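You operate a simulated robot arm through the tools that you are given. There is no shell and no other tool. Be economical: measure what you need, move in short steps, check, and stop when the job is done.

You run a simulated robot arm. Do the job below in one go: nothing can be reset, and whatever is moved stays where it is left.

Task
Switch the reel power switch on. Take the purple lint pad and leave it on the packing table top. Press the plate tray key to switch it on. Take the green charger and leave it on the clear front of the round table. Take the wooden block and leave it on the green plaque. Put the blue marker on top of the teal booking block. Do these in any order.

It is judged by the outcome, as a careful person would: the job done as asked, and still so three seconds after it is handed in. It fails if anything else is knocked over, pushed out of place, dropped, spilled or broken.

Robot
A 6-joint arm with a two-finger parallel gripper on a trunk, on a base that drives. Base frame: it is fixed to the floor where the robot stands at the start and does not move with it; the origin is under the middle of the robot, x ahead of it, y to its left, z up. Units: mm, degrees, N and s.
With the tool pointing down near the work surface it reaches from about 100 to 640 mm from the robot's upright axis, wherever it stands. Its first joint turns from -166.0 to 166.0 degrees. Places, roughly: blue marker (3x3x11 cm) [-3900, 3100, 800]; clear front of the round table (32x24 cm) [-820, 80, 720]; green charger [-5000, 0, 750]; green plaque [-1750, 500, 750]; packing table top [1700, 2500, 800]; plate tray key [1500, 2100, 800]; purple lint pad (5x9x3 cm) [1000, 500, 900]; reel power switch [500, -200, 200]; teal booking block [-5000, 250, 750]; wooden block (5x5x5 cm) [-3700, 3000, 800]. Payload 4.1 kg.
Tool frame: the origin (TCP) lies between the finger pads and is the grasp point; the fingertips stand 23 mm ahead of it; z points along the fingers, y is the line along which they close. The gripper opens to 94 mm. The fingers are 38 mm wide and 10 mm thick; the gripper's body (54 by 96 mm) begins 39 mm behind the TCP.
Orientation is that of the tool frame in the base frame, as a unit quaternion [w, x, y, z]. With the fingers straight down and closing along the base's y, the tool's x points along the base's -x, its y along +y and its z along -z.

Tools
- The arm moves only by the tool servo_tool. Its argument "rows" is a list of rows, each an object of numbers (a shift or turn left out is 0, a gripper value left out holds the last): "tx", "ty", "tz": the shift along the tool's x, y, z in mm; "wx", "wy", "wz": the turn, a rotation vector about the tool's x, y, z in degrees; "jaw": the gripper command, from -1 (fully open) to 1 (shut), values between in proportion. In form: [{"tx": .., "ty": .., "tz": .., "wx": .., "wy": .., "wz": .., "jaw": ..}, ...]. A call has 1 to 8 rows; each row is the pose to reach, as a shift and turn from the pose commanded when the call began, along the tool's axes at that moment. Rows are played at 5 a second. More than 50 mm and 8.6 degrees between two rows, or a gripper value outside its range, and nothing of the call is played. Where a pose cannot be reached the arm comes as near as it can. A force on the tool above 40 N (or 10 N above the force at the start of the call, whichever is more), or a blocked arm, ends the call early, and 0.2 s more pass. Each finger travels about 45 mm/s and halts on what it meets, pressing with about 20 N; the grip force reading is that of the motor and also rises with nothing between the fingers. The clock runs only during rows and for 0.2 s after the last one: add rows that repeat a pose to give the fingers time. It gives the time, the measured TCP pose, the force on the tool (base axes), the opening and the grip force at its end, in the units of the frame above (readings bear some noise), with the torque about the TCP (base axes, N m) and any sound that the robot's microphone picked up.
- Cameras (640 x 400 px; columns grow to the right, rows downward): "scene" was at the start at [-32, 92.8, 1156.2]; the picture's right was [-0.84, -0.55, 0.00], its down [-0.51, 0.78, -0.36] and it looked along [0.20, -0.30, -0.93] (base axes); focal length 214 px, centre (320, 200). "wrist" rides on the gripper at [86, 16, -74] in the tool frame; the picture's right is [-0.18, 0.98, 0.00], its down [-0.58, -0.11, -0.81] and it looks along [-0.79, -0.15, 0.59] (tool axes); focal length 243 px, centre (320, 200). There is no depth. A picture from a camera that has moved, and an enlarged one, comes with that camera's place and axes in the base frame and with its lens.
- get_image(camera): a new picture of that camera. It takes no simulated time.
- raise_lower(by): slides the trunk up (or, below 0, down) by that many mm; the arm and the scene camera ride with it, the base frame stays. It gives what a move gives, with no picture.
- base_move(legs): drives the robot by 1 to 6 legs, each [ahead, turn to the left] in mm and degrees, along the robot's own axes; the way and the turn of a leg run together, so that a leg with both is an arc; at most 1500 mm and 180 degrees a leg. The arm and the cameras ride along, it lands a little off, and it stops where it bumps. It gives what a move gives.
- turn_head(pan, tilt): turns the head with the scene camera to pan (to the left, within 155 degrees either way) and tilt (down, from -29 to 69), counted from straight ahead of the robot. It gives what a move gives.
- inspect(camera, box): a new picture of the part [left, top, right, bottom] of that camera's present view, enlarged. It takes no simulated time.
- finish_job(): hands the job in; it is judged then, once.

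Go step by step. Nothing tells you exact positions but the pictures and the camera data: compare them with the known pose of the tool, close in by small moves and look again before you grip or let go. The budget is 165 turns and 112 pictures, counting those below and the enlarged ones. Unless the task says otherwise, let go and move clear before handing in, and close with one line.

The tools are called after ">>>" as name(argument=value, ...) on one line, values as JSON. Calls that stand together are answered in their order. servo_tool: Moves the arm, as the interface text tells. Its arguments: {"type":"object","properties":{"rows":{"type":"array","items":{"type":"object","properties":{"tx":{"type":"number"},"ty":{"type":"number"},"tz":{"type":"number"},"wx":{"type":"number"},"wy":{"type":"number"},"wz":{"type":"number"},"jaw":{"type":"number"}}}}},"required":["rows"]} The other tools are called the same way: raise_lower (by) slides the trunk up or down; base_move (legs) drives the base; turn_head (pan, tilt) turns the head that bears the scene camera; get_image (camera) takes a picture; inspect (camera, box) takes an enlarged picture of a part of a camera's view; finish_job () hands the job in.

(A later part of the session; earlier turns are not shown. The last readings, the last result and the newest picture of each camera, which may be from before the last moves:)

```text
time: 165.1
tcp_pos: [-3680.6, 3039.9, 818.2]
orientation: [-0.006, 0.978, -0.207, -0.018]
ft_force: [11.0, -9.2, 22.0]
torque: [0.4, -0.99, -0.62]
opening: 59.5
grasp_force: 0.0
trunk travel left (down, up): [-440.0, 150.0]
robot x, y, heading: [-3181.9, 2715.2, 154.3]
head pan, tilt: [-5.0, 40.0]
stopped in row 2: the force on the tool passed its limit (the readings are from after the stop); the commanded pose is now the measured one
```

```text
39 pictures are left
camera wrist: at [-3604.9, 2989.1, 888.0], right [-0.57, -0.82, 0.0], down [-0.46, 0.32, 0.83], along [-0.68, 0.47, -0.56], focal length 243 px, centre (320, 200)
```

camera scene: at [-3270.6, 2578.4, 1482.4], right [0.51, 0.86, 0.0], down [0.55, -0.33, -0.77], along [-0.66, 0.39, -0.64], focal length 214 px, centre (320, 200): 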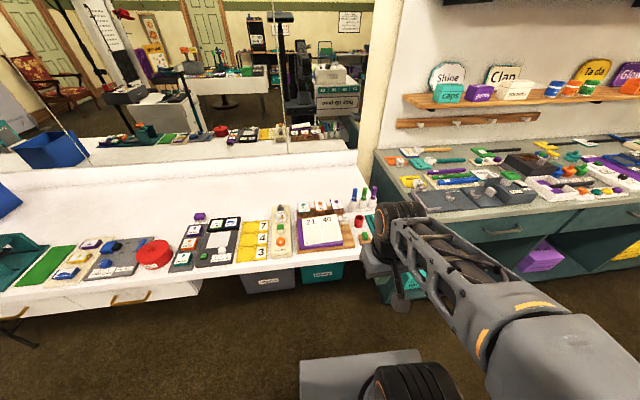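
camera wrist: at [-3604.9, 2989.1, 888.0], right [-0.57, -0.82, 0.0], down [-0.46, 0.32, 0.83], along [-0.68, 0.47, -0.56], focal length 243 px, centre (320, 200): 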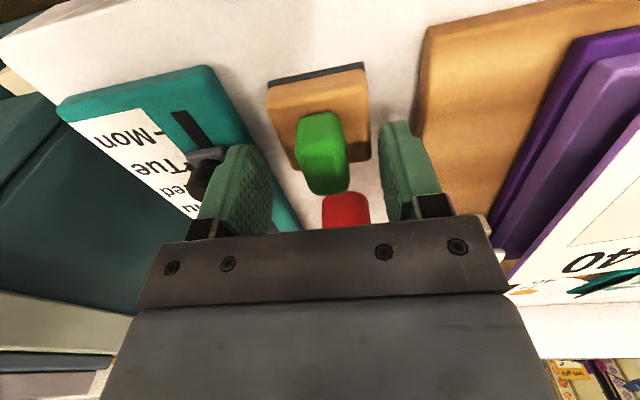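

The outer edge of the left finger touched the raised calendar at z≈795. The handle top is about z = 818 at (-3670, 3032), so I'll lift, narrow the jaws, re-centre, and grip the handle.

>>> servo_tool(rows=[{"tz": -8}, {"tz": -12, "tx": 5, "jaw": 0.1}, {"tz": -12, "tx": 10}, {"tz": -12, "tx": 10}, {"tz": -6, "tx": 10}, {"tz": 0, "tx": 10}])

>>> servo_tool(rows=[{"tz": 3}, {"tz": 3, "jaw": 1}, {"tz": 3}, {"tz": 3}, {"tz": 3}])

>>> get_image(camera="wrist")

```text
time: 166.4
tcp_pos: [-3674.3, 3038.3, 823.5]
orientation: [-0.007, 0.978, -0.206, -0.024]
ft_force: [2.2, -3.5, 19.6]
torque: [-0.54, -0.19, 0.08]
opening: 42.8
grasp_force: 0.7
trunk travel left (down, up): [-440.0, 150.0]
robot x, y, heading: [-3181.5, 2714.4, 154.2]
head pan, tilt: [-5.0, 40.0]
stopped in row 6: the force on the tool passed its limit (the readings are from after the stop); the commanded pose is now the measured one
```

```text
time: 166.9
tcp_pos: [-3677.3, 3039.9, 824.5]
orientation: [-0.009, 0.978, -0.207, -0.028]
ft_force: [3.1, 2.4, 20.0]
torque: [-0.42, -0.03, 0.07]
opening: 34.1
grasp_force: 15.4
trunk travel left (down, up): [-440.0, 150.0]
robot x, y, heading: [-3182.5, 2712.6, 154.6]
head pan, tilt: [-5.0, 40.0]
stopped in row 2: the force on the tool passed its limit (the readings are from after the stop); the commanded pose is now the measured one
```

```text
38 pictures are left
camera wrist: at [-3599.5, 2988.4, 893.1], right [-0.57, -0.82, 0.0], down [-0.45, 0.31, 0.84], along [-0.69, 0.47, -0.54], focal length 243 px, centre (320, 200)
```

wrist: 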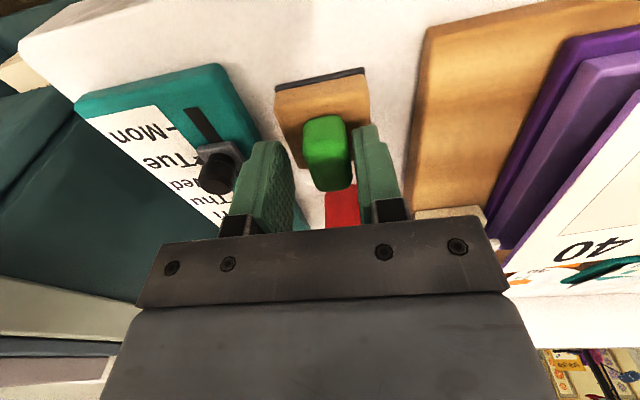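

The tips met the wooden base top at z≈800, so the table is about 780. I'll lift, move back 15 mm toward the handle's centre, level the tool and close just above the base.

>>> servo_tool(rows=[{"tz": -6, "jaw": 0.1}, {"tz": -10, "tx": 8, "ty": 1, "wy": 2}, {"tz": -10, "tx": 15, "ty": 2, "wy": 3.4}, {"tz": -6, "tx": 15, "ty": 2, "wy": 3.4}, {"tz": -3, "tx": 15, "ty": 2, "wy": 3.4}, {"tz": -3, "tx": 15, "ty": 2, "wy": 3.4}])

>>> servo_tool(rows=[{"jaw": 0.5}, {"jaw": 1}, {"jaw": 1}, {"jaw": 1}])

>>> get_image(camera="wrist")

```text
time: 168.3
tcp_pos: [-3663.8, 3031.1, 824.6]
orientation: [-0.002, 0.979, -0.205, 0.005]
ft_force: [1.2, -1.9, 1.5]
torque: [-0.08, 0.03, 0.04]
opening: 42.7
grasp_force: 0.2
trunk travel left (down, up): [-440.0, 150.0]
robot x, y, heading: [-3182.7, 2717.5, 154.6]
head pan, tilt: [-5.0, 40.0]
```

```text
time: 169.3
tcp_pos: [-3663.4, 3030.9, 822.8]
orientation: [-0.002, 0.978, -0.207, 0.004]
ft_force: [0.0, -0.7, 2.8]
torque: [-0.04, 0.15, -0.02]
opening: 19.4
grasp_force: 20.0
trunk travel left (down, up): [-440.0, 150.0]
robot x, y, heading: [-3177.6, 2712.8, 154.2]
head pan, tilt: [-5.0, 40.0]
```

```text
37 pictures are left
camera wrist: at [-3590.5, 2981.8, 898.0], right [-0.57, -0.82, -0.01], down [-0.5, 0.33, 0.8], along [-0.66, 0.46, -0.6], focal length 243 px, centre (320, 200)
```

wrist: 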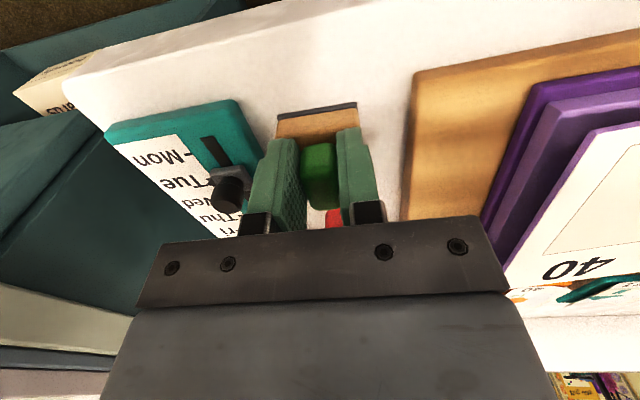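

Gripping the handle (opening 19 mm). I'll lift slowly and check.

>>> servo_tool(rows=[{"tz": -3}, {"tz": -7}, {"tz": -12}, {"tz": -20}, {"tz": -30}, {"tz": -45}, {"tz": -65}, {"tz": -85}])

>>> get_image(camera="wrist")

```text
time: 171.1
tcp_pos: [-3665.4, 3030.6, 908.5]
orientation: [-0.002, 0.979, -0.206, 0.005]
ft_force: [0.1, 0.9, -1.7]
torque: [-0.04, -0.04, 0.01]
opening: 19.8
grasp_force: 19.6
trunk travel left (down, up): [-440.0, 150.0]
robot x, y, heading: [-3182.9, 2709.4, 154.6]
head pan, tilt: [-5.0, 40.0]
```

```text
36 pictures are left
camera wrist: at [-3591.8, 2980.8, 982.2], right [-0.57, -0.82, -0.01], down [-0.5, 0.33, 0.8], along [-0.66, 0.46, -0.6], focal length 243 px, centre (320, 200)
```

wrist: 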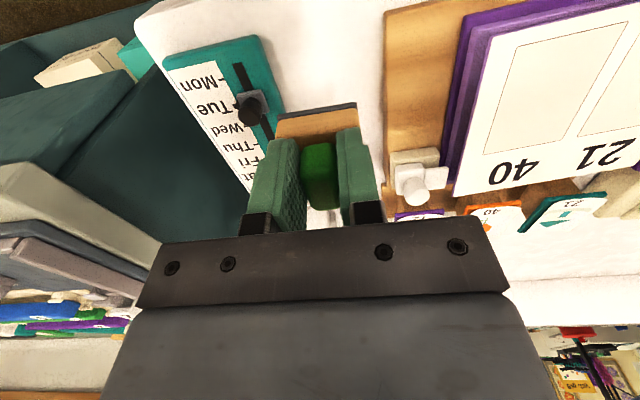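

The block is held. I'll fold the arm in, then drive to the cloth table, approaching its kiosk-side edge where the plaque should be.

>>> servo_tool(rows=[{"tz": -30}, {"tz": -65}, {"tz": -100}, {"tz": -130}, {"tz": -130, "tx": 35, "ty": 10}, {"tz": -130, "tx": 75, "ty": 20}, {"tz": -130, "tx": 115, "ty": 30}, {"tz": -130, "tx": 155, "ty": 40}])

>>> servo_tool(rows=[{"tx": 38, "ty": 12}, {"tx": 76, "ty": 25}, {"tx": 114, "ty": 38}, {"tx": 152, "ty": 50}])

>>> base_move(legs=[[-100, 0], [0, 151.7], [1511, 0], [0, -43.6]])

>>> turn_head(pan=20, tilt=25)

>>> get_image(camera="scene")

```text
time: 172.9
tcp_pos: [-3539.2, 2931.6, 1039.1]
orientation: [-0.001, 0.978, -0.207, 0.004]
ft_force: [-0.5, 0.3, -1.3]
torque: [-0.01, -0.02, 0.01]
opening: 19.8
grasp_force: 19.9
trunk travel left (down, up): [-440.0, 150.0]
robot x, y, heading: [-3181.7, 2713.5, 154.6]
head pan, tilt: [-5.0, 40.0]
```

```text
time: 173.9
tcp_pos: [-3420.1, 2821.0, 1041.0]
orientation: [-0.002, 0.979, -0.206, 0.004]
ft_force: [-0.7, -1.0, -1.6]
torque: [-0.01, -0.02, 0.0]
opening: 19.8
grasp_force: 20.2
trunk travel left (down, up): [-440.0, 150.0]
robot x, y, heading: [-3178.4, 2711.6, 154.3]
head pan, tilt: [-5.0, 40.0]
```

```text
refused: 1511 is not a number from -1500 to 1500
```

```text
time: 174.8
tcp_pos: [-3421.6, 2821.7, 1040.4]
orientation: [-0.002, 0.978, -0.206, 0.005]
ft_force: [-0.7, 0.5, -1.7]
torque: [-0.01, -0.03, -0.03]
opening: 19.7
grasp_force: 19.5
trunk travel left (down, up): [-440.0, 150.0]
robot x, y, heading: [-3180.6, 2712.6, 154.3]
head pan, tilt: [20.0, 25.0]
```

```text
35 pictures are left
camera scene: at [-3288.8, 2544.0, 1505.6], right [0.1, 1.0, 0.0], down [0.42, -0.04, -0.91], along [-0.9, 0.09, -0.42], focal length 214 px, centre (320, 200)
```

scene: 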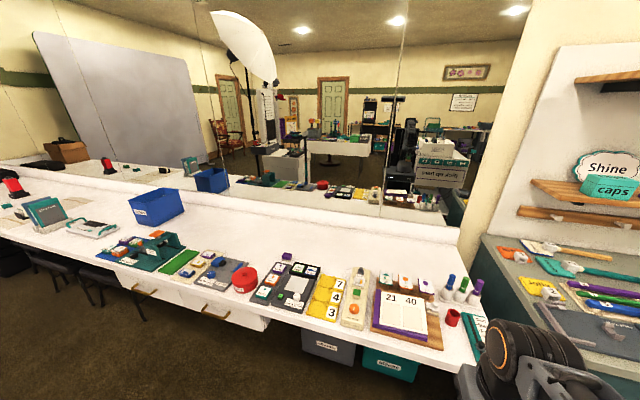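

>>> base_move(legs=[[-100, 0], [0, 151.7], [1495, 0], [0, -43.6]])

>>> turn_head(pan=45, tilt=28)

>>> get_image(camera="scene")

```text
time: 191.2
tcp_pos: [-2169.7, 1244.7, 1040.5]
orientation: [-0.004, 0.722, 0.692, 0.002]
ft_force: [-0.8, 0.6, -1.8]
torque: [0.0, 0.0, -0.03]
opening: 19.6
grasp_force: 19.7
trunk travel left (down, up): [-440.0, 150.0]
robot x, y, heading: [-2156.4, 1508.0, -94.1]
head pan, tilt: [20.0, 25.0]
```

```text
time: 192.1
tcp_pos: [-2169.0, 1244.1, 1039.9]
orientation: [-0.004, 0.722, 0.691, 0.001]
ft_force: [0.5, -0.2, -1.8]
torque: [0.02, 0.01, 0.03]
opening: 19.9
grasp_force: 20.2
trunk travel left (down, up): [-440.0, 150.0]
robot x, y, heading: [-2158.2, 1503.6, -94.0]
head pan, tilt: [45.0, 28.0]
```

```text
34 pictures are left
camera scene: at [-1926.7, 1483.2, 1500.9], right [-0.76, -0.65, 0.0], down [-0.31, 0.36, -0.88], along [0.58, -0.67, -0.47], focal length 214 px, centre (320, 200)
```

scene: 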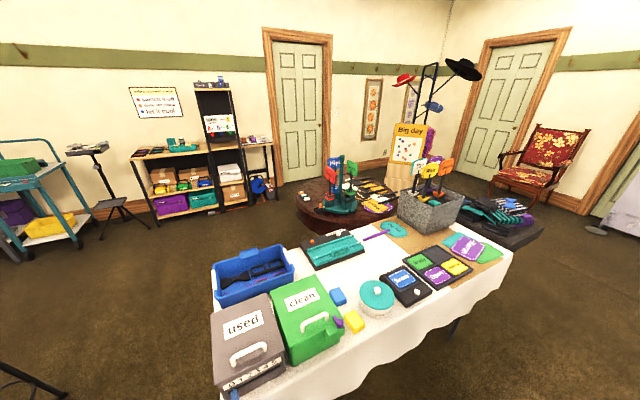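

>>> inspect(camera="scene", box=[310, 200, 530, 350])

```text
2.67 times, centred on (420, 275) of scene
camera zoom: at [-1926.7, 1483.2, 1500.9], right [-0.76, -0.65, 0.0], down [-0.31, 0.36, -0.88], along [0.58, -0.67, -0.47], focal length 572 px, centre (53, 0)
```

zoom: 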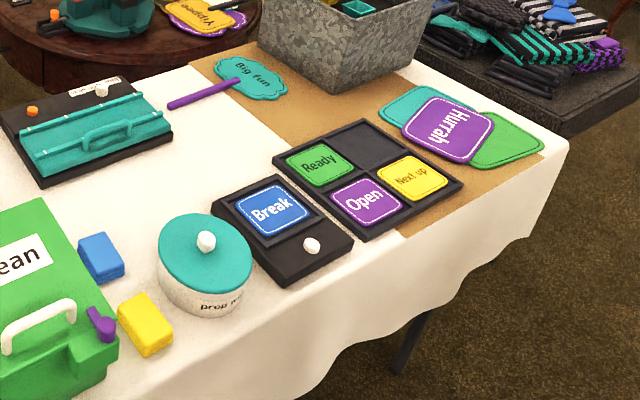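

The green "Ready" plaque in the four-slot rack near (-1779, 565) matches the given place. I'll drive to that side of the cloth table, square up and look.

>>> base_move(legs=[[0, -9.9], [710, 0], [0, 79.4], [90, 0]])

>>> turn_head(pan=5, tilt=45)

>>> get_image(camera="scene")

>>> get_image(camera="wrist")

```text
time: 200.8
tcp_pos: [-2001.3, 688.4, 1040.4]
orientation: [-0.005, 0.19, 0.982, -0.002]
ft_force: [-0.8, -1.3, -1.4]
torque: [-0.01, 0.0, -0.01]
opening: 19.8
grasp_force: 20.0
trunk travel left (down, up): [-440.0, 150.0]
robot x, y, heading: [-2245.9, 789.0, -23.7]
head pan, tilt: [45.0, 28.0]
```

```text
time: 201.9
tcp_pos: [-2000.3, 689.6, 1040.5]
orientation: [-0.005, 0.189, 0.982, -0.002]
ft_force: [0.2, -0.2, -1.6]
torque: [0.03, 0.02, 0.01]
opening: 19.9
grasp_force: 20.2
trunk travel left (down, up): [-440.0, 150.0]
robot x, y, heading: [-2249.5, 791.1, -23.7]
head pan, tilt: [5.0, 45.0]
```

```text
32 pictures are left
camera scene: at [-2156.3, 936.2, 1475.1], right [-0.32, -0.95, 0.0], down [-0.67, 0.22, -0.71], along [0.67, -0.22, -0.71], focal length 214 px, centre (320, 200)
```

scene: 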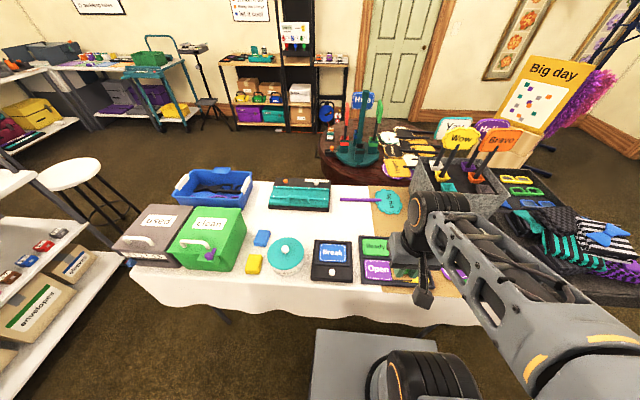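

```text
31 pictures are left
camera wrist: at [-2074.0, 737.3, 1115.5], right [0.54, 0.84, -0.01], down [0.51, -0.32, 0.8], along [0.67, -0.43, -0.6], focal length 243 px, centre (320, 200)
```

wrist: 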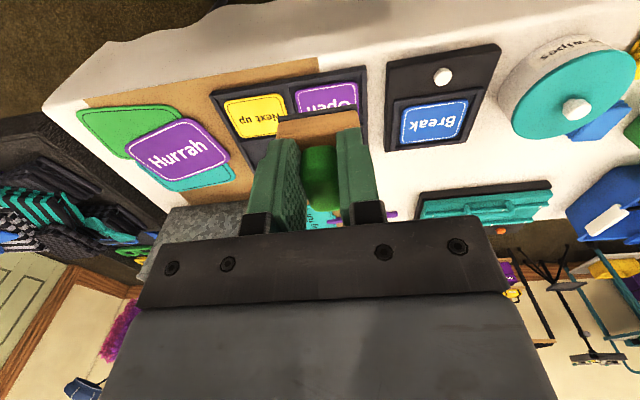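

>>> servo_tool(rows=[{"tx": -40, "ty": -3}, {"tx": -85, "ty": -6}, {"tx": -130, "ty": -10, "tz": 10}, {"tx": -175, "ty": -13, "tz": 30}, {"tx": -215, "ty": -16, "tz": 55}, {"tx": -242, "ty": -18, "tz": 85}, {"tx": -242, "ty": -18, "tz": 120}, {"tx": -242, "ty": -18, "tz": 155}])

>>> get_image(camera="wrist")

>>> inspect(camera="scene", box=[310, 180, 470, 300])

```text
time: 203.7
tcp_pos: [-1784.5, 582.7, 882.1]
orientation: [-0.004, 0.19, 0.982, -0.002]
ft_force: [-0.2, 0.1, -2.1]
torque: [0.0, 0.0, -0.02]
opening: 19.8
grasp_force: 19.3
trunk travel left (down, up): [-440.0, 150.0]
robot x, y, heading: [-2247.6, 789.8, -23.8]
head pan, tilt: [5.0, 45.0]
```

```text
30 pictures are left
camera wrist: at [-1857.2, 631.4, 957.7], right [0.54, 0.84, -0.01], down [0.51, -0.32, 0.8], along [0.67, -0.43, -0.6], focal length 243 px, centre (320, 200)
```

wrist: 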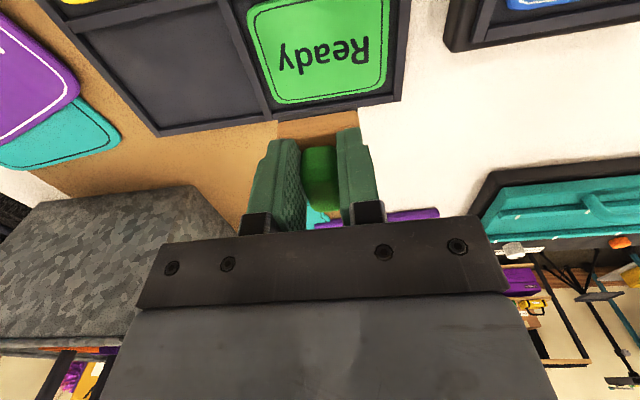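

```text
3.33 times, centred on (390, 240) of scene
camera zoom: at [-2156.3, 936.1, 1475.1], right [-0.32, -0.95, 0.0], down [-0.67, 0.23, -0.71], along [0.67, -0.23, -0.71], focal length 715 px, centre (87, 67)
```

zoom: 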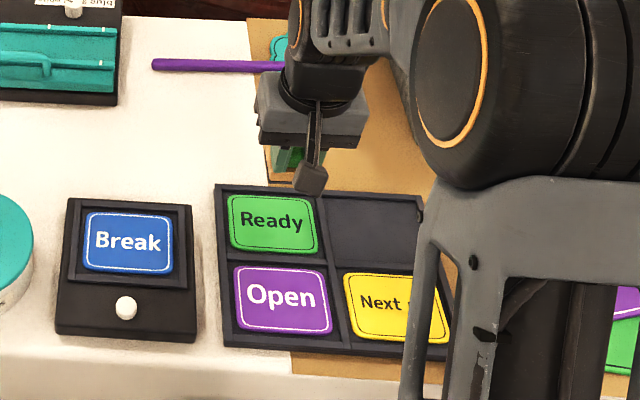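

>>> servo_tool(rows=[{"tx": 7, "tz": 20}, {"tx": 7, "tz": 40}, {"tx": 7, "tz": 50}, {"tx": 7, "tz": 56}, {"tx": 7, "tz": 61}, {"tx": 7, "tz": 66}, {"tx": 7, "tz": 70}, {"tx": 7, "tz": 74}])

>>> get_image(camera="wrist")

```text
time: 205.5
tcp_pos: [-1792.0, 586.0, 810.4]
orientation: [-0.005, 0.19, 0.982, -0.002]
ft_force: [-0.8, 0.0, -0.8]
torque: [-0.02, -0.02, -0.01]
opening: 19.9
grasp_force: 20.1
trunk travel left (down, up): [-440.0, 150.0]
robot x, y, heading: [-2244.2, 785.4, -23.4]
head pan, tilt: [5.0, 45.0]
```

```text
28 pictures are left
camera wrist: at [-1864.8, 633.2, 884.7], right [0.54, 0.84, -0.01], down [0.51, -0.32, 0.8], along [0.67, -0.43, -0.6], focal length 243 px, centre (320, 200)
```

wrist: 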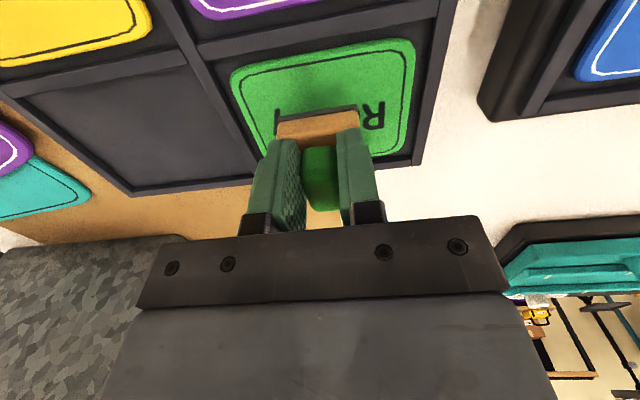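

>>> servo_tool(rows=[{"tx": 8, "ty": 3, "tz": 2}, {"tx": 8, "ty": 3, "tz": 6}, {"tx": 8, "ty": 3, "tz": 9}, {"tx": 8, "ty": 3, "tz": 12}, {"tx": 8, "ty": 3, "tz": 15}, {"tx": 8, "ty": 3, "tz": 18}, {"tx": 8, "ty": 3, "tz": 21}, {"tx": 8, "ty": 3, "tz": 24}])

```text
time: 206.9
tcp_pos: [-1797.5, 590.1, 797.5]
orientation: [0.001, 0.189, 0.982, -0.003]
ft_force: [-6.4, 3.2, 22.7]
torque: [0.22, 0.02, 0.03]
opening: 19.8
grasp_force: 19.5
trunk travel left (down, up): [-440.0, 150.0]
robot x, y, heading: [-2245.7, 786.5, -23.5]
head pan, tilt: [5.0, 45.0]
stopped in row 6: the force on the tool passed its limit (the readings are from after the stop); the commanded pose is now the measured one
```

Contact on the plaque. I'll release gently, lift straight up, and check.

>>> servo_tool(rows=[{"tz": -1}, {"tz": -1, "jaw": 0.5}, {"tz": -1, "jaw": 0.2}, {"tz": -1, "jaw": 0.2}, {"tz": -1, "jaw": 0.2}])

>>> servo_tool(rows=[{"tz": -10}, {"tz": -30}, {"tz": -70}, {"tz": -110}, {"tz": -155}, {"tz": -200}, {"tz": -220, "tx": 40}])

>>> get_image(camera="wrist")

```text
time: 208.1
tcp_pos: [-1796.0, 590.1, 797.6]
orientation: [0.0, 0.19, 0.982, -0.003]
ft_force: [-0.3, -3.5, 29.6]
torque: [-0.08, -0.28, -0.05]
opening: 31.6
grasp_force: 0.1
trunk travel left (down, up): [-440.0, 150.0]
robot x, y, heading: [-2243.8, 786.3, -23.7]
head pan, tilt: [5.0, 45.0]
```

```text
time: 209.7
tcp_pos: [-1833.5, 607.6, 1017.1]
orientation: [-0.002, 0.19, 0.982, -0.002]
ft_force: [-0.1, 0.1, 0.0]
torque: [-0.01, 0.0, 0.0]
opening: 37.7
grasp_force: 0.0
trunk travel left (down, up): [-440.0, 150.0]
robot x, y, heading: [-2245.2, 785.1, -23.3]
head pan, tilt: [5.0, 45.0]
```

```text
27 pictures are left
camera wrist: at [-1905.8, 655.3, 1090.8], right [0.54, 0.84, -0.01], down [0.5, -0.31, 0.81], along [0.68, -0.44, -0.59], focal length 243 px, centre (320, 200)
```

wrist: 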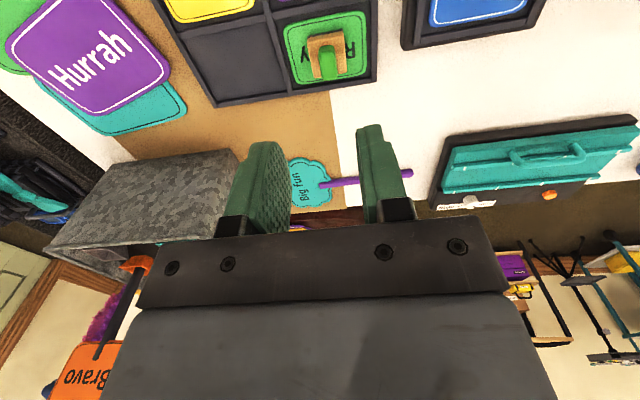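

The block sits on the green "Ready" plaque. Next is the marker: I'll fold the arm in and drive back to the vanity's right end.

>>> servo_tool(rows=[{"tx": 45}, {"tx": 90}, {"tx": 135}, {"tx": 175}])

>>> base_move(legs=[[-100, 0], [0, 110.3], [656, 0], [0, 34.1], [1418, 0], [0, 34.6]])

>>> base_move(legs=[[150, 0]])

>>> turn_head(pan=-12, tilt=40)

>>> get_image(camera="scene")

```text
time: 210.7
tcp_pos: [-1994.7, 670.2, 1016.9]
orientation: [-0.001, 0.19, 0.982, -0.002]
ft_force: [-0.3, 0.3, -0.9]
torque: [-0.01, 0.01, -0.01]
opening: 37.6
grasp_force: 0.0
trunk travel left (down, up): [-440.0, 150.0]
robot x, y, heading: [-2247.7, 789.1, -23.6]
head pan, tilt: [5.0, 45.0]
```

```text
time: 229.5
tcp_pos: [-3255.8, 2808.1, 1017.7]
orientation: [-0.003, 0.978, -0.21, 0.001]
ft_force: [-0.9, 0.1, 0.1]
torque: [0.02, -0.01, 0.0]
opening: 37.4
grasp_force: 0.1
trunk travel left (down, up): [-440.0, 150.0]
robot x, y, heading: [-3009.1, 2677.7, 154.0]
head pan, tilt: [5.0, 45.0]
```

```text
time: 230.9
tcp_pos: [-3393.5, 2874.6, 1016.8]
orientation: [-0.002, 0.978, -0.208, 0.003]
ft_force: [0.3, -0.4, -0.3]
torque: [-0.02, -0.01, 0.0]
opening: 37.7
grasp_force: 0.0
trunk travel left (down, up): [-440.0, 150.0]
robot x, y, heading: [-3146.5, 2749.9, 154.2]
head pan, tilt: [5.0, 45.0]
```

```text
time: 231.7
tcp_pos: [-3393.5, 2874.5, 1016.8]
orientation: [-0.002, 0.978, -0.209, 0.003]
ft_force: [-0.4, 0.2, 1.1]
torque: [0.02, 0.02, -0.02]
opening: 37.7
grasp_force: 0.1
trunk travel left (down, up): [-440.0, 150.0]
robot x, y, heading: [-3146.8, 2748.9, 154.4]
head pan, tilt: [-12.0, 40.0]
```

```text
26 pictures are left
camera scene: at [-3232.5, 2619.6, 1482.3], right [0.61, 0.79, 0.0], down [0.51, -0.39, -0.77], along [-0.61, 0.47, -0.64], focal length 214 px, centre (320, 200)
```

scene: 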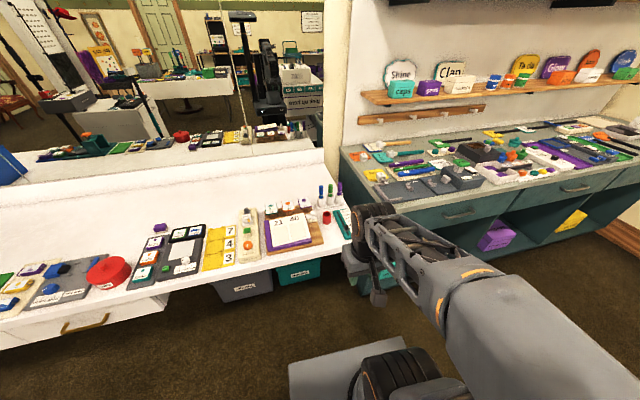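

>>> base_move(legs=[[75, 0]])

>>> inspect(camera="scene", box=[280, 150, 380, 250])

```text
time: 232.7
tcp_pos: [-3462.3, 2908.5, 1018.4]
orientation: [-0.002, 0.978, -0.209, 0.002]
ft_force: [0.0, -0.1, 0.3]
torque: [0.02, -0.03, 0.02]
opening: 37.9
grasp_force: 0.0
trunk travel left (down, up): [-440.0, 150.0]
robot x, y, heading: [-3215.3, 2779.3, 153.9]
head pan, tilt: [-12.0, 40.0]
```

```text
4.00 times, centred on (330, 200) of scene
camera zoom: at [-3301.5, 2653.2, 1482.3], right [0.61, 0.79, 0.0], down [0.51, -0.4, -0.77], along [-0.6, 0.47, -0.64], focal length 858 px, centre (280, 200)
```

zoom: 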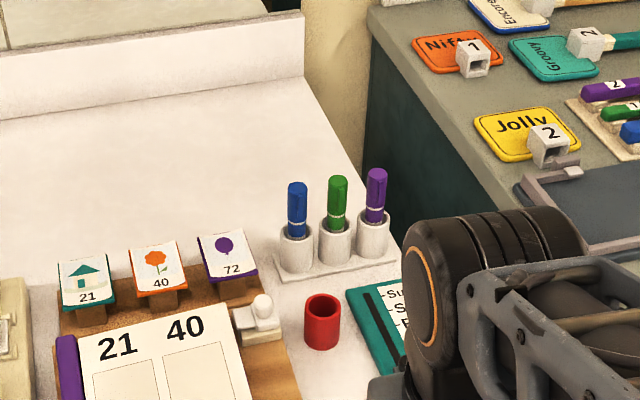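

The blue marker stands at about (-3850, 3108), visible from z≈843 (cup rim) to 909. It's far, so I'll tilt the tool 35° forward and pre-position 100 mm short of it.

>>> servo_tool(rows=[{"tx": -42, "ty": -3, "tz": 5, "wy": -4.4}, {"tx": -84, "ty": -6, "tz": 12, "wy": -8.8}, {"tx": -126, "ty": -9, "tz": 25, "wy": -13.2}, {"tx": -168, "ty": -12, "tz": 40, "wy": -17.6}, {"tx": -210, "ty": -15, "tz": 58, "wy": -22}, {"tx": -252, "ty": -18, "tz": 78, "wy": -26.4}, {"tx": -294, "ty": -20, "tz": 98, "wy": -30.8}, {"tx": -336, "ty": -23, "tz": 118, "wy": -35}])

>>> get_image(camera="wrist")

>>> inspect(camera="scene", box=[270, 140, 390, 240])

```text
time: 234.5
tcp_pos: [-3756.2, 3069.2, 896.9]
orientation: [-0.065, 0.933, -0.199, -0.293]
ft_force: [0.2, 0.2, 0.5]
torque: [0.01, -0.01, -0.01]
opening: 37.6
grasp_force: 0.1
trunk travel left (down, up): [-440.0, 150.0]
robot x, y, heading: [-3214.6, 2776.3, 153.7]
head pan, tilt: [-12.0, 40.0]
```

```text
24 pictures are left
camera wrist: at [-3658.4, 3008.4, 907.6], right [-0.54, -0.83, 0.1], down [0.03, 0.1, 0.99], along [-0.84, 0.54, -0.03], focal length 243 px, centre (320, 200)
```

wrist: 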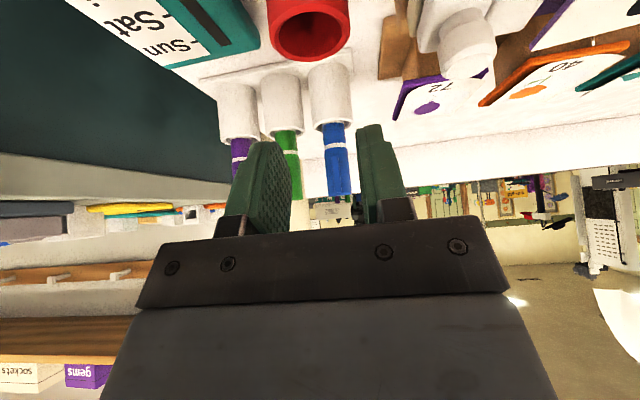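

```text
4.00 times, centred on (330, 190) of scene
camera zoom: at [-3301.5, 2653.2, 1482.4], right [0.61, 0.79, 0.0], down [0.51, -0.4, -0.77], along [-0.6, 0.47, -0.64], focal length 858 px, centre (280, 240)
```

zoom: 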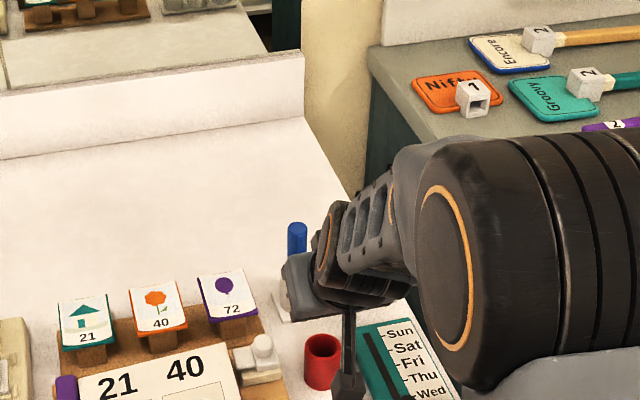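

>>> servo_tool(rows=[{"tx": -16, "tz": 17}, {"tx": -32, "tz": 34}, {"tx": -48, "ty": 0.5, "tz": 52}])

>>> get_image(camera="wrist")

```text
time: 235.3
tcp_pos: [-3822.1, 3094.7, 883.9]
orientation: [-0.066, 0.933, -0.2, -0.292]
ft_force: [-0.2, 0.6, 0.7]
torque: [-0.01, 0.0, 0.0]
opening: 37.7
grasp_force: 0.1
trunk travel left (down, up): [-440.0, 150.0]
robot x, y, heading: [-3214.8, 2775.3, 153.9]
head pan, tilt: [-12.0, 40.0]
```

```text
22 pictures are left
camera wrist: at [-3724.7, 3034.4, 894.3], right [-0.54, -0.83, 0.1], down [0.03, 0.1, 0.99], along [-0.84, 0.54, -0.03], focal length 243 px, centre (320, 200)
```

wrist: 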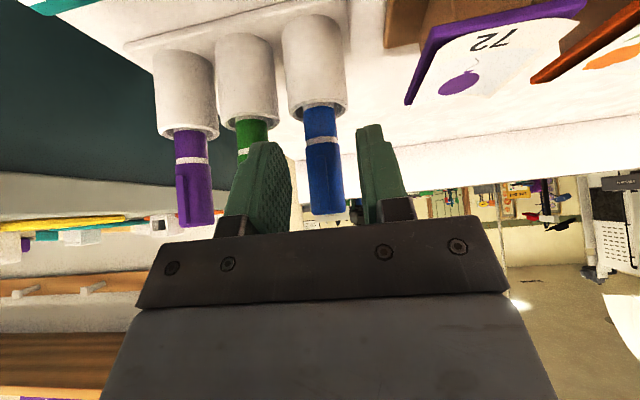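

>>> servo_tool(rows=[{"tx": -8, "ty": -4, "tz": 9}, {"tx": -18, "ty": -4.4, "tz": 20}, {"tx": -29, "ty": -4.4, "tz": 34}])

>>> get_image(camera="wrist")

```text
time: 236.1
tcp_pos: [-3860.1, 3117.8, 872.1]
orientation: [-0.064, 0.933, -0.199, -0.293]
ft_force: [1.4, -0.1, 0.4]
torque: [0.0, 0.03, 0.0]
opening: 37.4
grasp_force: 0.1
trunk travel left (down, up): [-440.0, 150.0]
robot x, y, heading: [-3216.4, 2781.2, 153.9]
head pan, tilt: [-12.0, 40.0]
```

```text
21 pictures are left
camera wrist: at [-3762.4, 3056.2, 883.4], right [-0.54, -0.83, 0.1], down [0.03, 0.1, 0.99], along [-0.84, 0.54, -0.03], focal length 243 px, centre (320, 200)
```

wrist: 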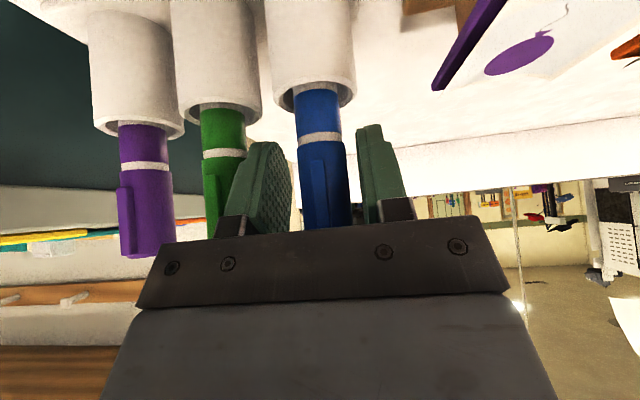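

>>> servo_tool(rows=[{"tx": -5, "tz": 3.5}, {"tx": -9, "tz": 6.5}, {"tx": -9, "tz": 6.5, "jaw": 0.5}, {"tx": -9, "tz": 6.5, "jaw": 1}, {"tx": -9, "tz": 6.5}, {"tx": -9, "tz": 6.5}, {"tx": -9, "tz": 6.5}])

```text
time: 237.7
tcp_pos: [-3869.5, 3121.6, 872.3]
orientation: [-0.064, 0.933, -0.199, -0.292]
ft_force: [0.3, 0.0, -0.6]
torque: [-0.01, 0.01, -0.02]
opening: 20.4
grasp_force: 20.0
trunk travel left (down, up): [-440.0, 150.0]
robot x, y, heading: [-3214.8, 2779.1, 154.0]
head pan, tilt: [-12.0, 40.0]
```

Gripped at 20 mm. I'll lift it straight up out of the cup.

>>> servo_tool(rows=[{"tx": -3, "tz": -4}, {"tx": -9, "tz": -12}, {"tx": -17, "tz": -25}, {"tx": -28, "tz": -40}, {"tx": -40, "tz": -57}, {"tx": -53, "tz": -75}, {"tx": -67, "tz": -95}, {"tx": -80, "tz": -115}])

>>> get_image(camera="wrist")

```text
time: 239.5
tcp_pos: [-3869.5, 3120.9, 1012.5]
orientation: [-0.066, 0.933, -0.2, -0.292]
ft_force: [0.6, 0.1, -0.7]
torque: [0.01, 0.02, -0.01]
opening: 20.8
grasp_force: 20.1
trunk travel left (down, up): [-440.0, 150.0]
robot x, y, heading: [-3213.6, 2780.2, 154.0]
head pan, tilt: [-12.0, 40.0]
```

```text
20 pictures are left
camera wrist: at [-3771.8, 3060.2, 1024.4], right [-0.54, -0.83, 0.1], down [0.03, 0.1, 0.99], along [-0.84, 0.54, -0.03], focal length 243 px, centre (320, 200)
```

wrist: 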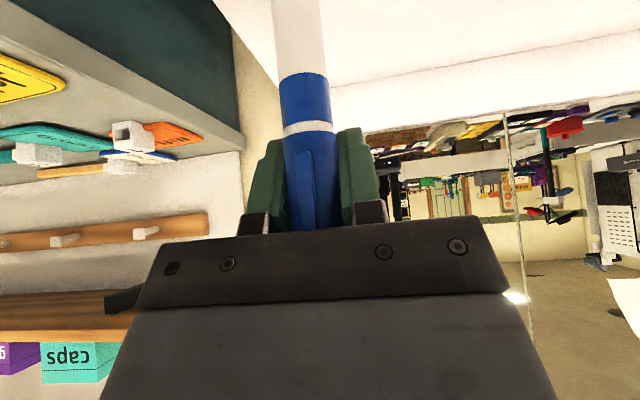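

The marker is held by its cap. I'll pull the arm in, back off, and look along the vanity to the left for a route.

>>> servo_tool(rows=[{"tx": 30, "tz": -21}, {"tx": 70, "tz": -49}, {"tx": 110, "tz": -77}, {"tx": 150, "tz": -105}, {"tx": 190, "tz": -133}, {"tx": 230, "tz": -161}, {"tx": 270, "tz": -189}, {"tx": 310, "tz": -217}])

>>> base_move(legs=[[-170, 0]])

>>> turn_head(pan=80, tilt=15)

>>> get_image(camera="scene")

```text
time: 241.3
tcp_pos: [-3526.7, 2969.0, 1016.5]
orientation: [-0.064, 0.934, -0.199, -0.291]
ft_force: [0.0, 0.5, 0.4]
torque: [0.0, 0.01, -0.05]
opening: 20.6
grasp_force: 19.7
out of reach, approached as far as the arm can: row 8
trunk travel left (down, up): [-440.0, 150.0]
robot x, y, heading: [-3215.5, 2783.4, 154.1]
head pan, tilt: [-12.0, 40.0]
```

```text
time: 242.8
tcp_pos: [-3377.6, 2895.2, 1016.5]
orientation: [-0.064, 0.934, -0.199, -0.291]
ft_force: [0.2, -0.1, -1.3]
torque: [0.0, 0.0, 0.03]
opening: 20.4
grasp_force: 20.0
trunk travel left (down, up): [-440.0, 150.0]
robot x, y, heading: [-3064.6, 2705.7, 154.1]
head pan, tilt: [-12.0, 40.0]
```

```text
time: 244.4
tcp_pos: [-3376.8, 2895.9, 1018.0]
orientation: [-0.064, 0.934, -0.199, -0.291]
ft_force: [-0.2, -0.8, -0.8]
torque: [0.0, -0.04, 0.03]
opening: 20.3
grasp_force: 19.8
trunk travel left (down, up): [-440.0, 150.0]
robot x, y, heading: [-3064.7, 2706.6, 153.9]
head pan, tilt: [80.0, 15.0]
```

```text
19 pictures are left
camera scene: at [-3137.4, 2451.5, 1521.9], right [-0.81, 0.59, 0.0], down [0.15, 0.21, -0.97], along [-0.57, -0.78, -0.26], focal length 214 px, centre (320, 200)
```

scene: 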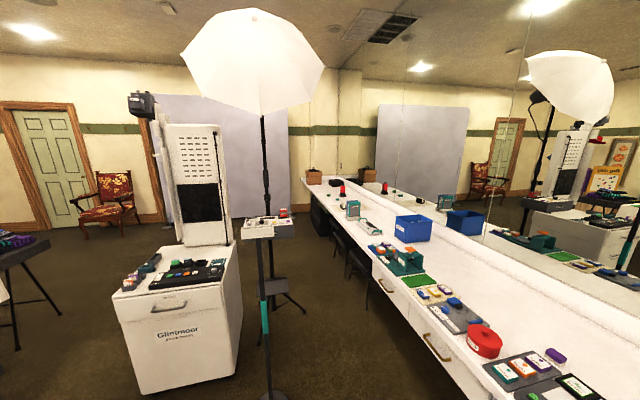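

>>> inspect(camera="scene", box=[230, 160, 440, 280])

```text
3.05 times, centred on (335, 220) of scene
camera zoom: at [-3137.4, 2451.5, 1521.9], right [-0.81, 0.59, 0.0], down [0.15, 0.21, -0.97], along [-0.57, -0.78, -0.26], focal length 654 px, centre (274, 139)
```

zoom: 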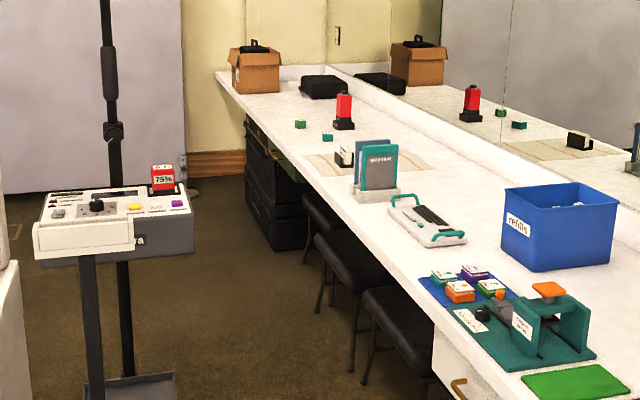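

The far end of the vanity shows a small green block (the charger) and a teal block (booking block). I'll drive around the kiosk's far side to reach them.

>>> base_move(legs=[[0, 151.2], [1500, 0], [0, -51], [810, 0], [0, -13.7], [976, 0]])

>>> base_move(legs=[[0, -56.4], [1000, 0]])

>>> turn_head(pan=-15, tilt=28)

>>> get_image(camera="scene")

```text
time: 269.9
tcp_pos: [-2955.4, -456.2, 1017.2]
orientation: [0.157, 0.807, 0.51, -0.253]
ft_force: [-0.4, 0.2, 0.1]
torque: [-0.03, 0.01, 0.0]
opening: 20.1
grasp_force: 20.1
trunk travel left (down, up): [-440.0, 150.0]
robot x, y, heading: [-2758.8, -149.4, -117.0]
head pan, tilt: [80.0, 15.0]
```

```text
time: 277.6
tcp_pos: [-4111.2, -286.9, 1016.2]
orientation: [0.024, 0.951, 0.08, -0.297]
ft_force: [-0.7, -0.2, -0.9]
torque: [0.02, 0.0, -0.01]
opening: 20.3
grasp_force: 19.9
trunk travel left (down, up): [-440.0, 150.0]
robot x, y, heading: [-3743.8, -272.0, -172.2]
head pan, tilt: [80.0, 15.0]
```

```text
time: 279.3
tcp_pos: [-4112.7, -286.4, 1016.8]
orientation: [0.023, 0.951, 0.079, -0.298]
ft_force: [-0.4, 0.6, -1.2]
torque: [0.0, -0.01, 0.01]
opening: 20.2
grasp_force: 19.7
trunk travel left (down, up): [-440.0, 150.0]
robot x, y, heading: [-3744.4, -272.0, -172.1]
head pan, tilt: [-15.0, 28.0]
```

```text
17 pictures are left
camera scene: at [-3754.4, -418.3, 1501.3], right [0.13, 0.99, 0.0], down [0.47, -0.06, -0.88], along [-0.88, 0.11, -0.47], focal length 214 px, centre (320, 200)
```

scene: 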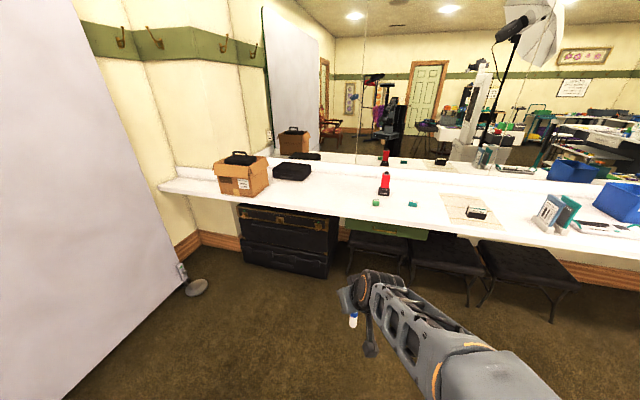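

>>> base_move(legs=[[0, -32], [720, 0]])

>>> turn_head(pan=0, tilt=45)

>>> get_image(camera="scene")

```text
time: 284.8
tcp_pos: [-4713.3, 206.5, 1016.5]
orientation: [-0.061, 0.936, -0.189, -0.291]
ft_force: [-0.1, 0.6, 0.7]
torque: [0.02, 0.0, 0.0]
opening: 20.1
grasp_force: 19.5
trunk travel left (down, up): [-440.0, 150.0]
robot x, y, heading: [-4397.7, 24.2, 155.6]
head pan, tilt: [-15.0, 28.0]
```

```text
time: 285.6
tcp_pos: [-4713.2, 207.1, 1017.4]
orientation: [-0.061, 0.936, -0.188, -0.291]
ft_force: [0.1, 0.2, -0.3]
torque: [0.02, -0.05, -0.01]
opening: 20.2
grasp_force: 20.0
trunk travel left (down, up): [-440.0, 150.0]
robot x, y, heading: [-4402.7, 24.6, 155.5]
head pan, tilt: [0.0, 45.0]
```

```text
16 pictures are left
camera scene: at [-4484.5, -120.6, 1475.1], right [0.42, 0.91, 0.0], down [0.64, -0.29, -0.71], along [-0.64, 0.29, -0.71], focal length 214 px, centre (320, 200)
```

scene: 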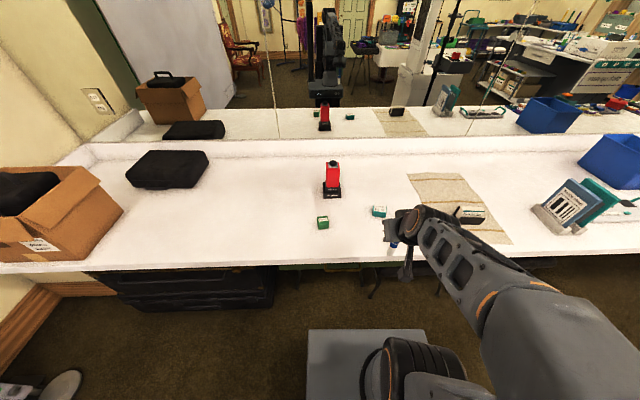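

>>> inspect(camera="scene", box=[290, 150, 430, 270])

>>> get_image(camera="wrist")

```text
3.33 times, centred on (360, 210) of scene
camera zoom: at [-4484.5, -120.6, 1475.1], right [0.42, 0.91, 0.0], down [0.64, -0.29, -0.71], along [-0.64, 0.29, -0.71], focal length 715 px, centre (187, 167)
```

zoom: 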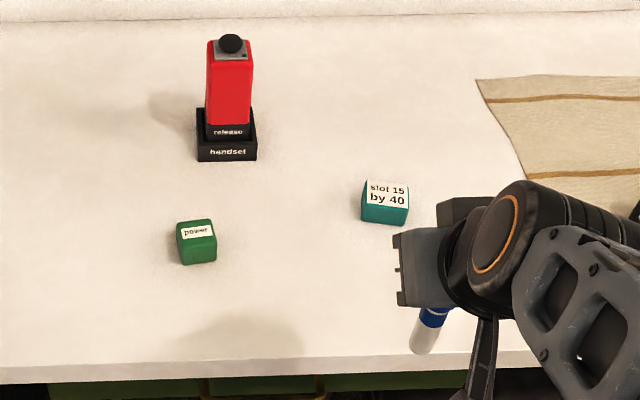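

```text
14 pictures are left
camera wrist: at [-4614.2, 148.3, 1028.8], right [-0.52, -0.85, 0.1], down [0.02, 0.1, 0.99], along [-0.85, 0.52, -0.03], focal length 243 px, centre (320, 200)
```

wrist: 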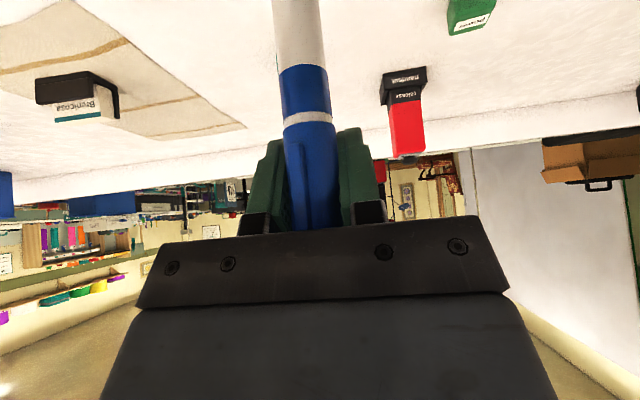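

The teal block's top ("slot 15 by 40") is about (-4930, 358, 818) and the green charger about (-4974, 112). I'll hover the upright marker above the teal block and check alignment.

>>> servo_tool(rows=[{"tx": -20, "ty": -7, "tz": 22}, {"tx": -42, "ty": -14, "tz": 48}, {"tx": -64, "ty": -21, "tz": 74}, {"tx": -86, "ty": -28, "tz": 100}, {"tx": -108, "ty": -35, "tz": 126}, {"tx": -130, "ty": -42, "tz": 152}, {"tx": -152, "ty": -49, "tz": 177}, {"tx": -175, "ty": -55, "tz": 202}])

>>> inspect(camera="scene", box=[330, 150, 430, 230])

>>> get_image(camera="wrist")

```text
time: 287.4
tcp_pos: [-4930.1, 358.0, 951.4]
orientation: [-0.061, 0.936, -0.189, -0.292]
ft_force: [0.1, -0.4, -1.1]
torque: [0.0, 0.01, 0.0]
opening: 20.1
grasp_force: 20.0
trunk travel left (down, up): [-440.0, 150.0]
robot x, y, heading: [-4395.4, 26.1, 155.5]
head pan, tilt: [0.0, 45.0]
```

```text
5.00 times, centred on (380, 190) of scene
camera zoom: at [-4484.6, -120.5, 1475.1], right [0.42, 0.91, 0.0], down [0.64, -0.29, -0.71], along [-0.64, 0.29, -0.71], focal length 1072 px, centre (20, 250)
```

zoom: 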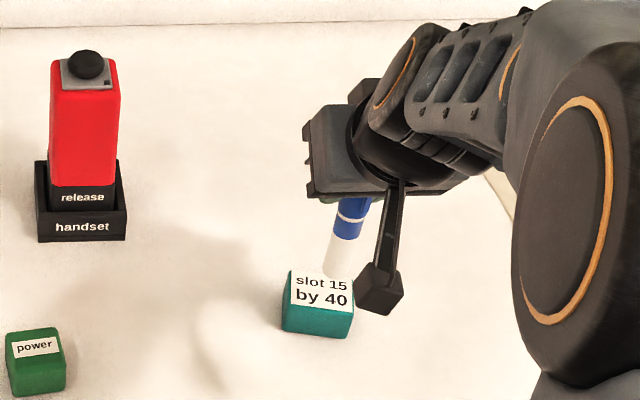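

```text
12 pictures are left
camera wrist: at [-4830.9, 299.6, 963.1], right [-0.52, -0.85, 0.1], down [0.02, 0.1, 0.99], along [-0.85, 0.52, -0.03], focal length 243 px, centre (320, 200)
```

wrist: 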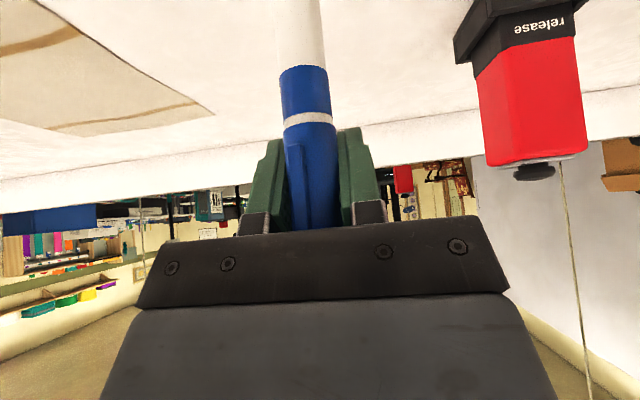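

>>> servo_tool(rows=[{"tx": 6, "ty": 3, "tz": 8}, {"tx": 11, "ty": 5, "tz": 16}, {"tx": 17, "ty": 5, "tz": 24.7}])

>>> inspect(camera="scene", box=[360, 180, 420, 230])

```text
time: 288.2
tcp_pos: [-4932.7, 353.8, 920.3]
orientation: [-0.061, 0.936, -0.188, -0.292]
ft_force: [0.5, -0.5, -0.5]
torque: [0.01, 0.03, -0.02]
opening: 20.1
grasp_force: 19.5
trunk travel left (down, up): [-440.0, 150.0]
robot x, y, heading: [-4395.0, 26.7, 155.4]
head pan, tilt: [0.0, 45.0]
```

```text
8.00 times, centred on (390, 205) of scene
camera zoom: at [-4484.5, -120.6, 1475.1], right [0.42, 0.91, 0.0], down [0.64, -0.29, -0.71], along [-0.64, 0.29, -0.71], focal length 1716 px, centre (-240, 160)
```

zoom: 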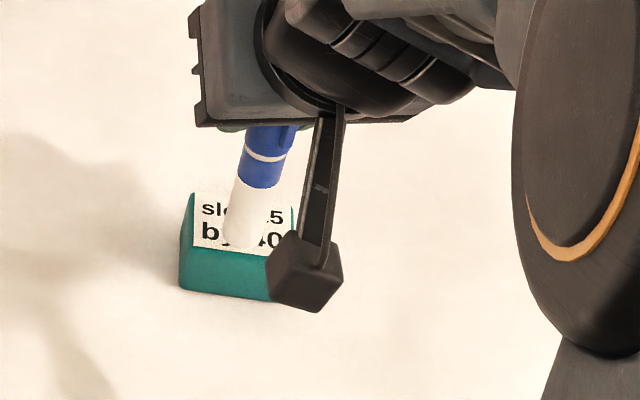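

The marker's foot appears close to the block's front edge. I'll shift it about 22 mm forward and look once more.

>>> servo_tool(rows=[{"tx": -9, "tz": 6}, {"tx": -18, "tz": 12.5}])

>>> servo_tool(rows=[{"tx": 1.1, "tz": 1.6}, {"tx": 2.3, "tz": 3.3}])

>>> inspect(camera="scene", box=[360, 180, 420, 230])

```text
time: 288.8
tcp_pos: [-4953.0, 362.0, 920.5]
orientation: [-0.061, 0.936, -0.189, -0.292]
ft_force: [0.9, 0.7, -0.1]
torque: [-0.01, -0.01, 0.01]
opening: 20.2
grasp_force: 20.5
trunk travel left (down, up): [-440.0, 150.0]
robot x, y, heading: [-4395.1, 23.5, 155.5]
head pan, tilt: [0.0, 45.0]
```

```text
time: 289.4
tcp_pos: [-4952.1, 361.9, 916.6]
orientation: [-0.061, 0.936, -0.189, -0.292]
ft_force: [-0.5, -0.2, -0.3]
torque: [-0.01, 0.03, -0.01]
opening: 20.3
grasp_force: 19.8
trunk travel left (down, up): [-440.0, 150.0]
robot x, y, heading: [-4399.3, 25.7, 155.5]
head pan, tilt: [0.0, 45.0]
```

```text
8.00 times, centred on (390, 205) of scene
camera zoom: at [-4484.6, -120.6, 1475.1], right [0.42, 0.91, 0.0], down [0.64, -0.29, -0.71], along [-0.64, 0.29, -0.71], focal length 1716 px, centre (-240, 160)
```

zoom: 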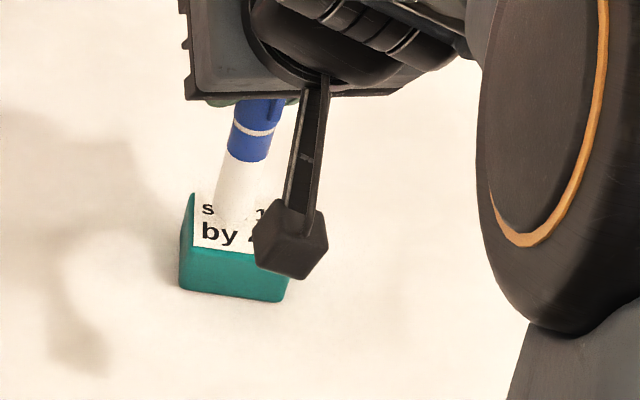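

>>> servo_tool(rows=[{"ty": -3}, {"ty": -6}, {"tx": 1.1, "ty": -6, "tz": 1.6}, {"tx": 2.3, "ty": -6, "tz": 3.3}, {"tx": 3.4, "ty": -6, "tz": 4.9}])

>>> servo_tool(rows=[{"tx": 0.85, "tz": 1.25}, {"tx": 1.7, "tz": 2.5}, {"tx": 2.5, "tz": 3.7}])

>>> servo_tool(rows=[{"tx": 0.85, "tz": 1.25}, {"tx": 1.7, "tz": 2.5}])

```text
time: 290.6
tcp_pos: [-4950.7, 368.6, 911.3]
orientation: [-0.062, 0.935, -0.189, -0.292]
ft_force: [0.1, 0.9, -0.1]
torque: [0.01, 0.0, -0.01]
opening: 20.4
grasp_force: 19.4
trunk travel left (down, up): [-440.0, 150.0]
robot x, y, heading: [-4396.9, 27.9, 155.3]
head pan, tilt: [0.0, 45.0]
```

```text
time: 291.4
tcp_pos: [-4949.4, 368.2, 905.8]
orientation: [-0.061, 0.936, -0.188, -0.292]
ft_force: [0.2, -0.2, -1.0]
torque: [0.0, 0.02, 0.0]
opening: 20.3
grasp_force: 20.0
trunk travel left (down, up): [-440.0, 150.0]
robot x, y, heading: [-4397.4, 23.9, 155.7]
head pan, tilt: [0.0, 45.0]
```

```text
time: 292.0
tcp_pos: [-4950.3, 369.1, 903.9]
orientation: [-0.061, 0.936, -0.189, -0.292]
ft_force: [-0.1, -0.5, -0.8]
torque: [-0.02, -0.01, 0.0]
opening: 20.1
grasp_force: 19.8
trunk travel left (down, up): [-440.0, 150.0]
robot x, y, heading: [-4395.7, 27.9, 155.6]
head pan, tilt: [0.0, 45.0]
```

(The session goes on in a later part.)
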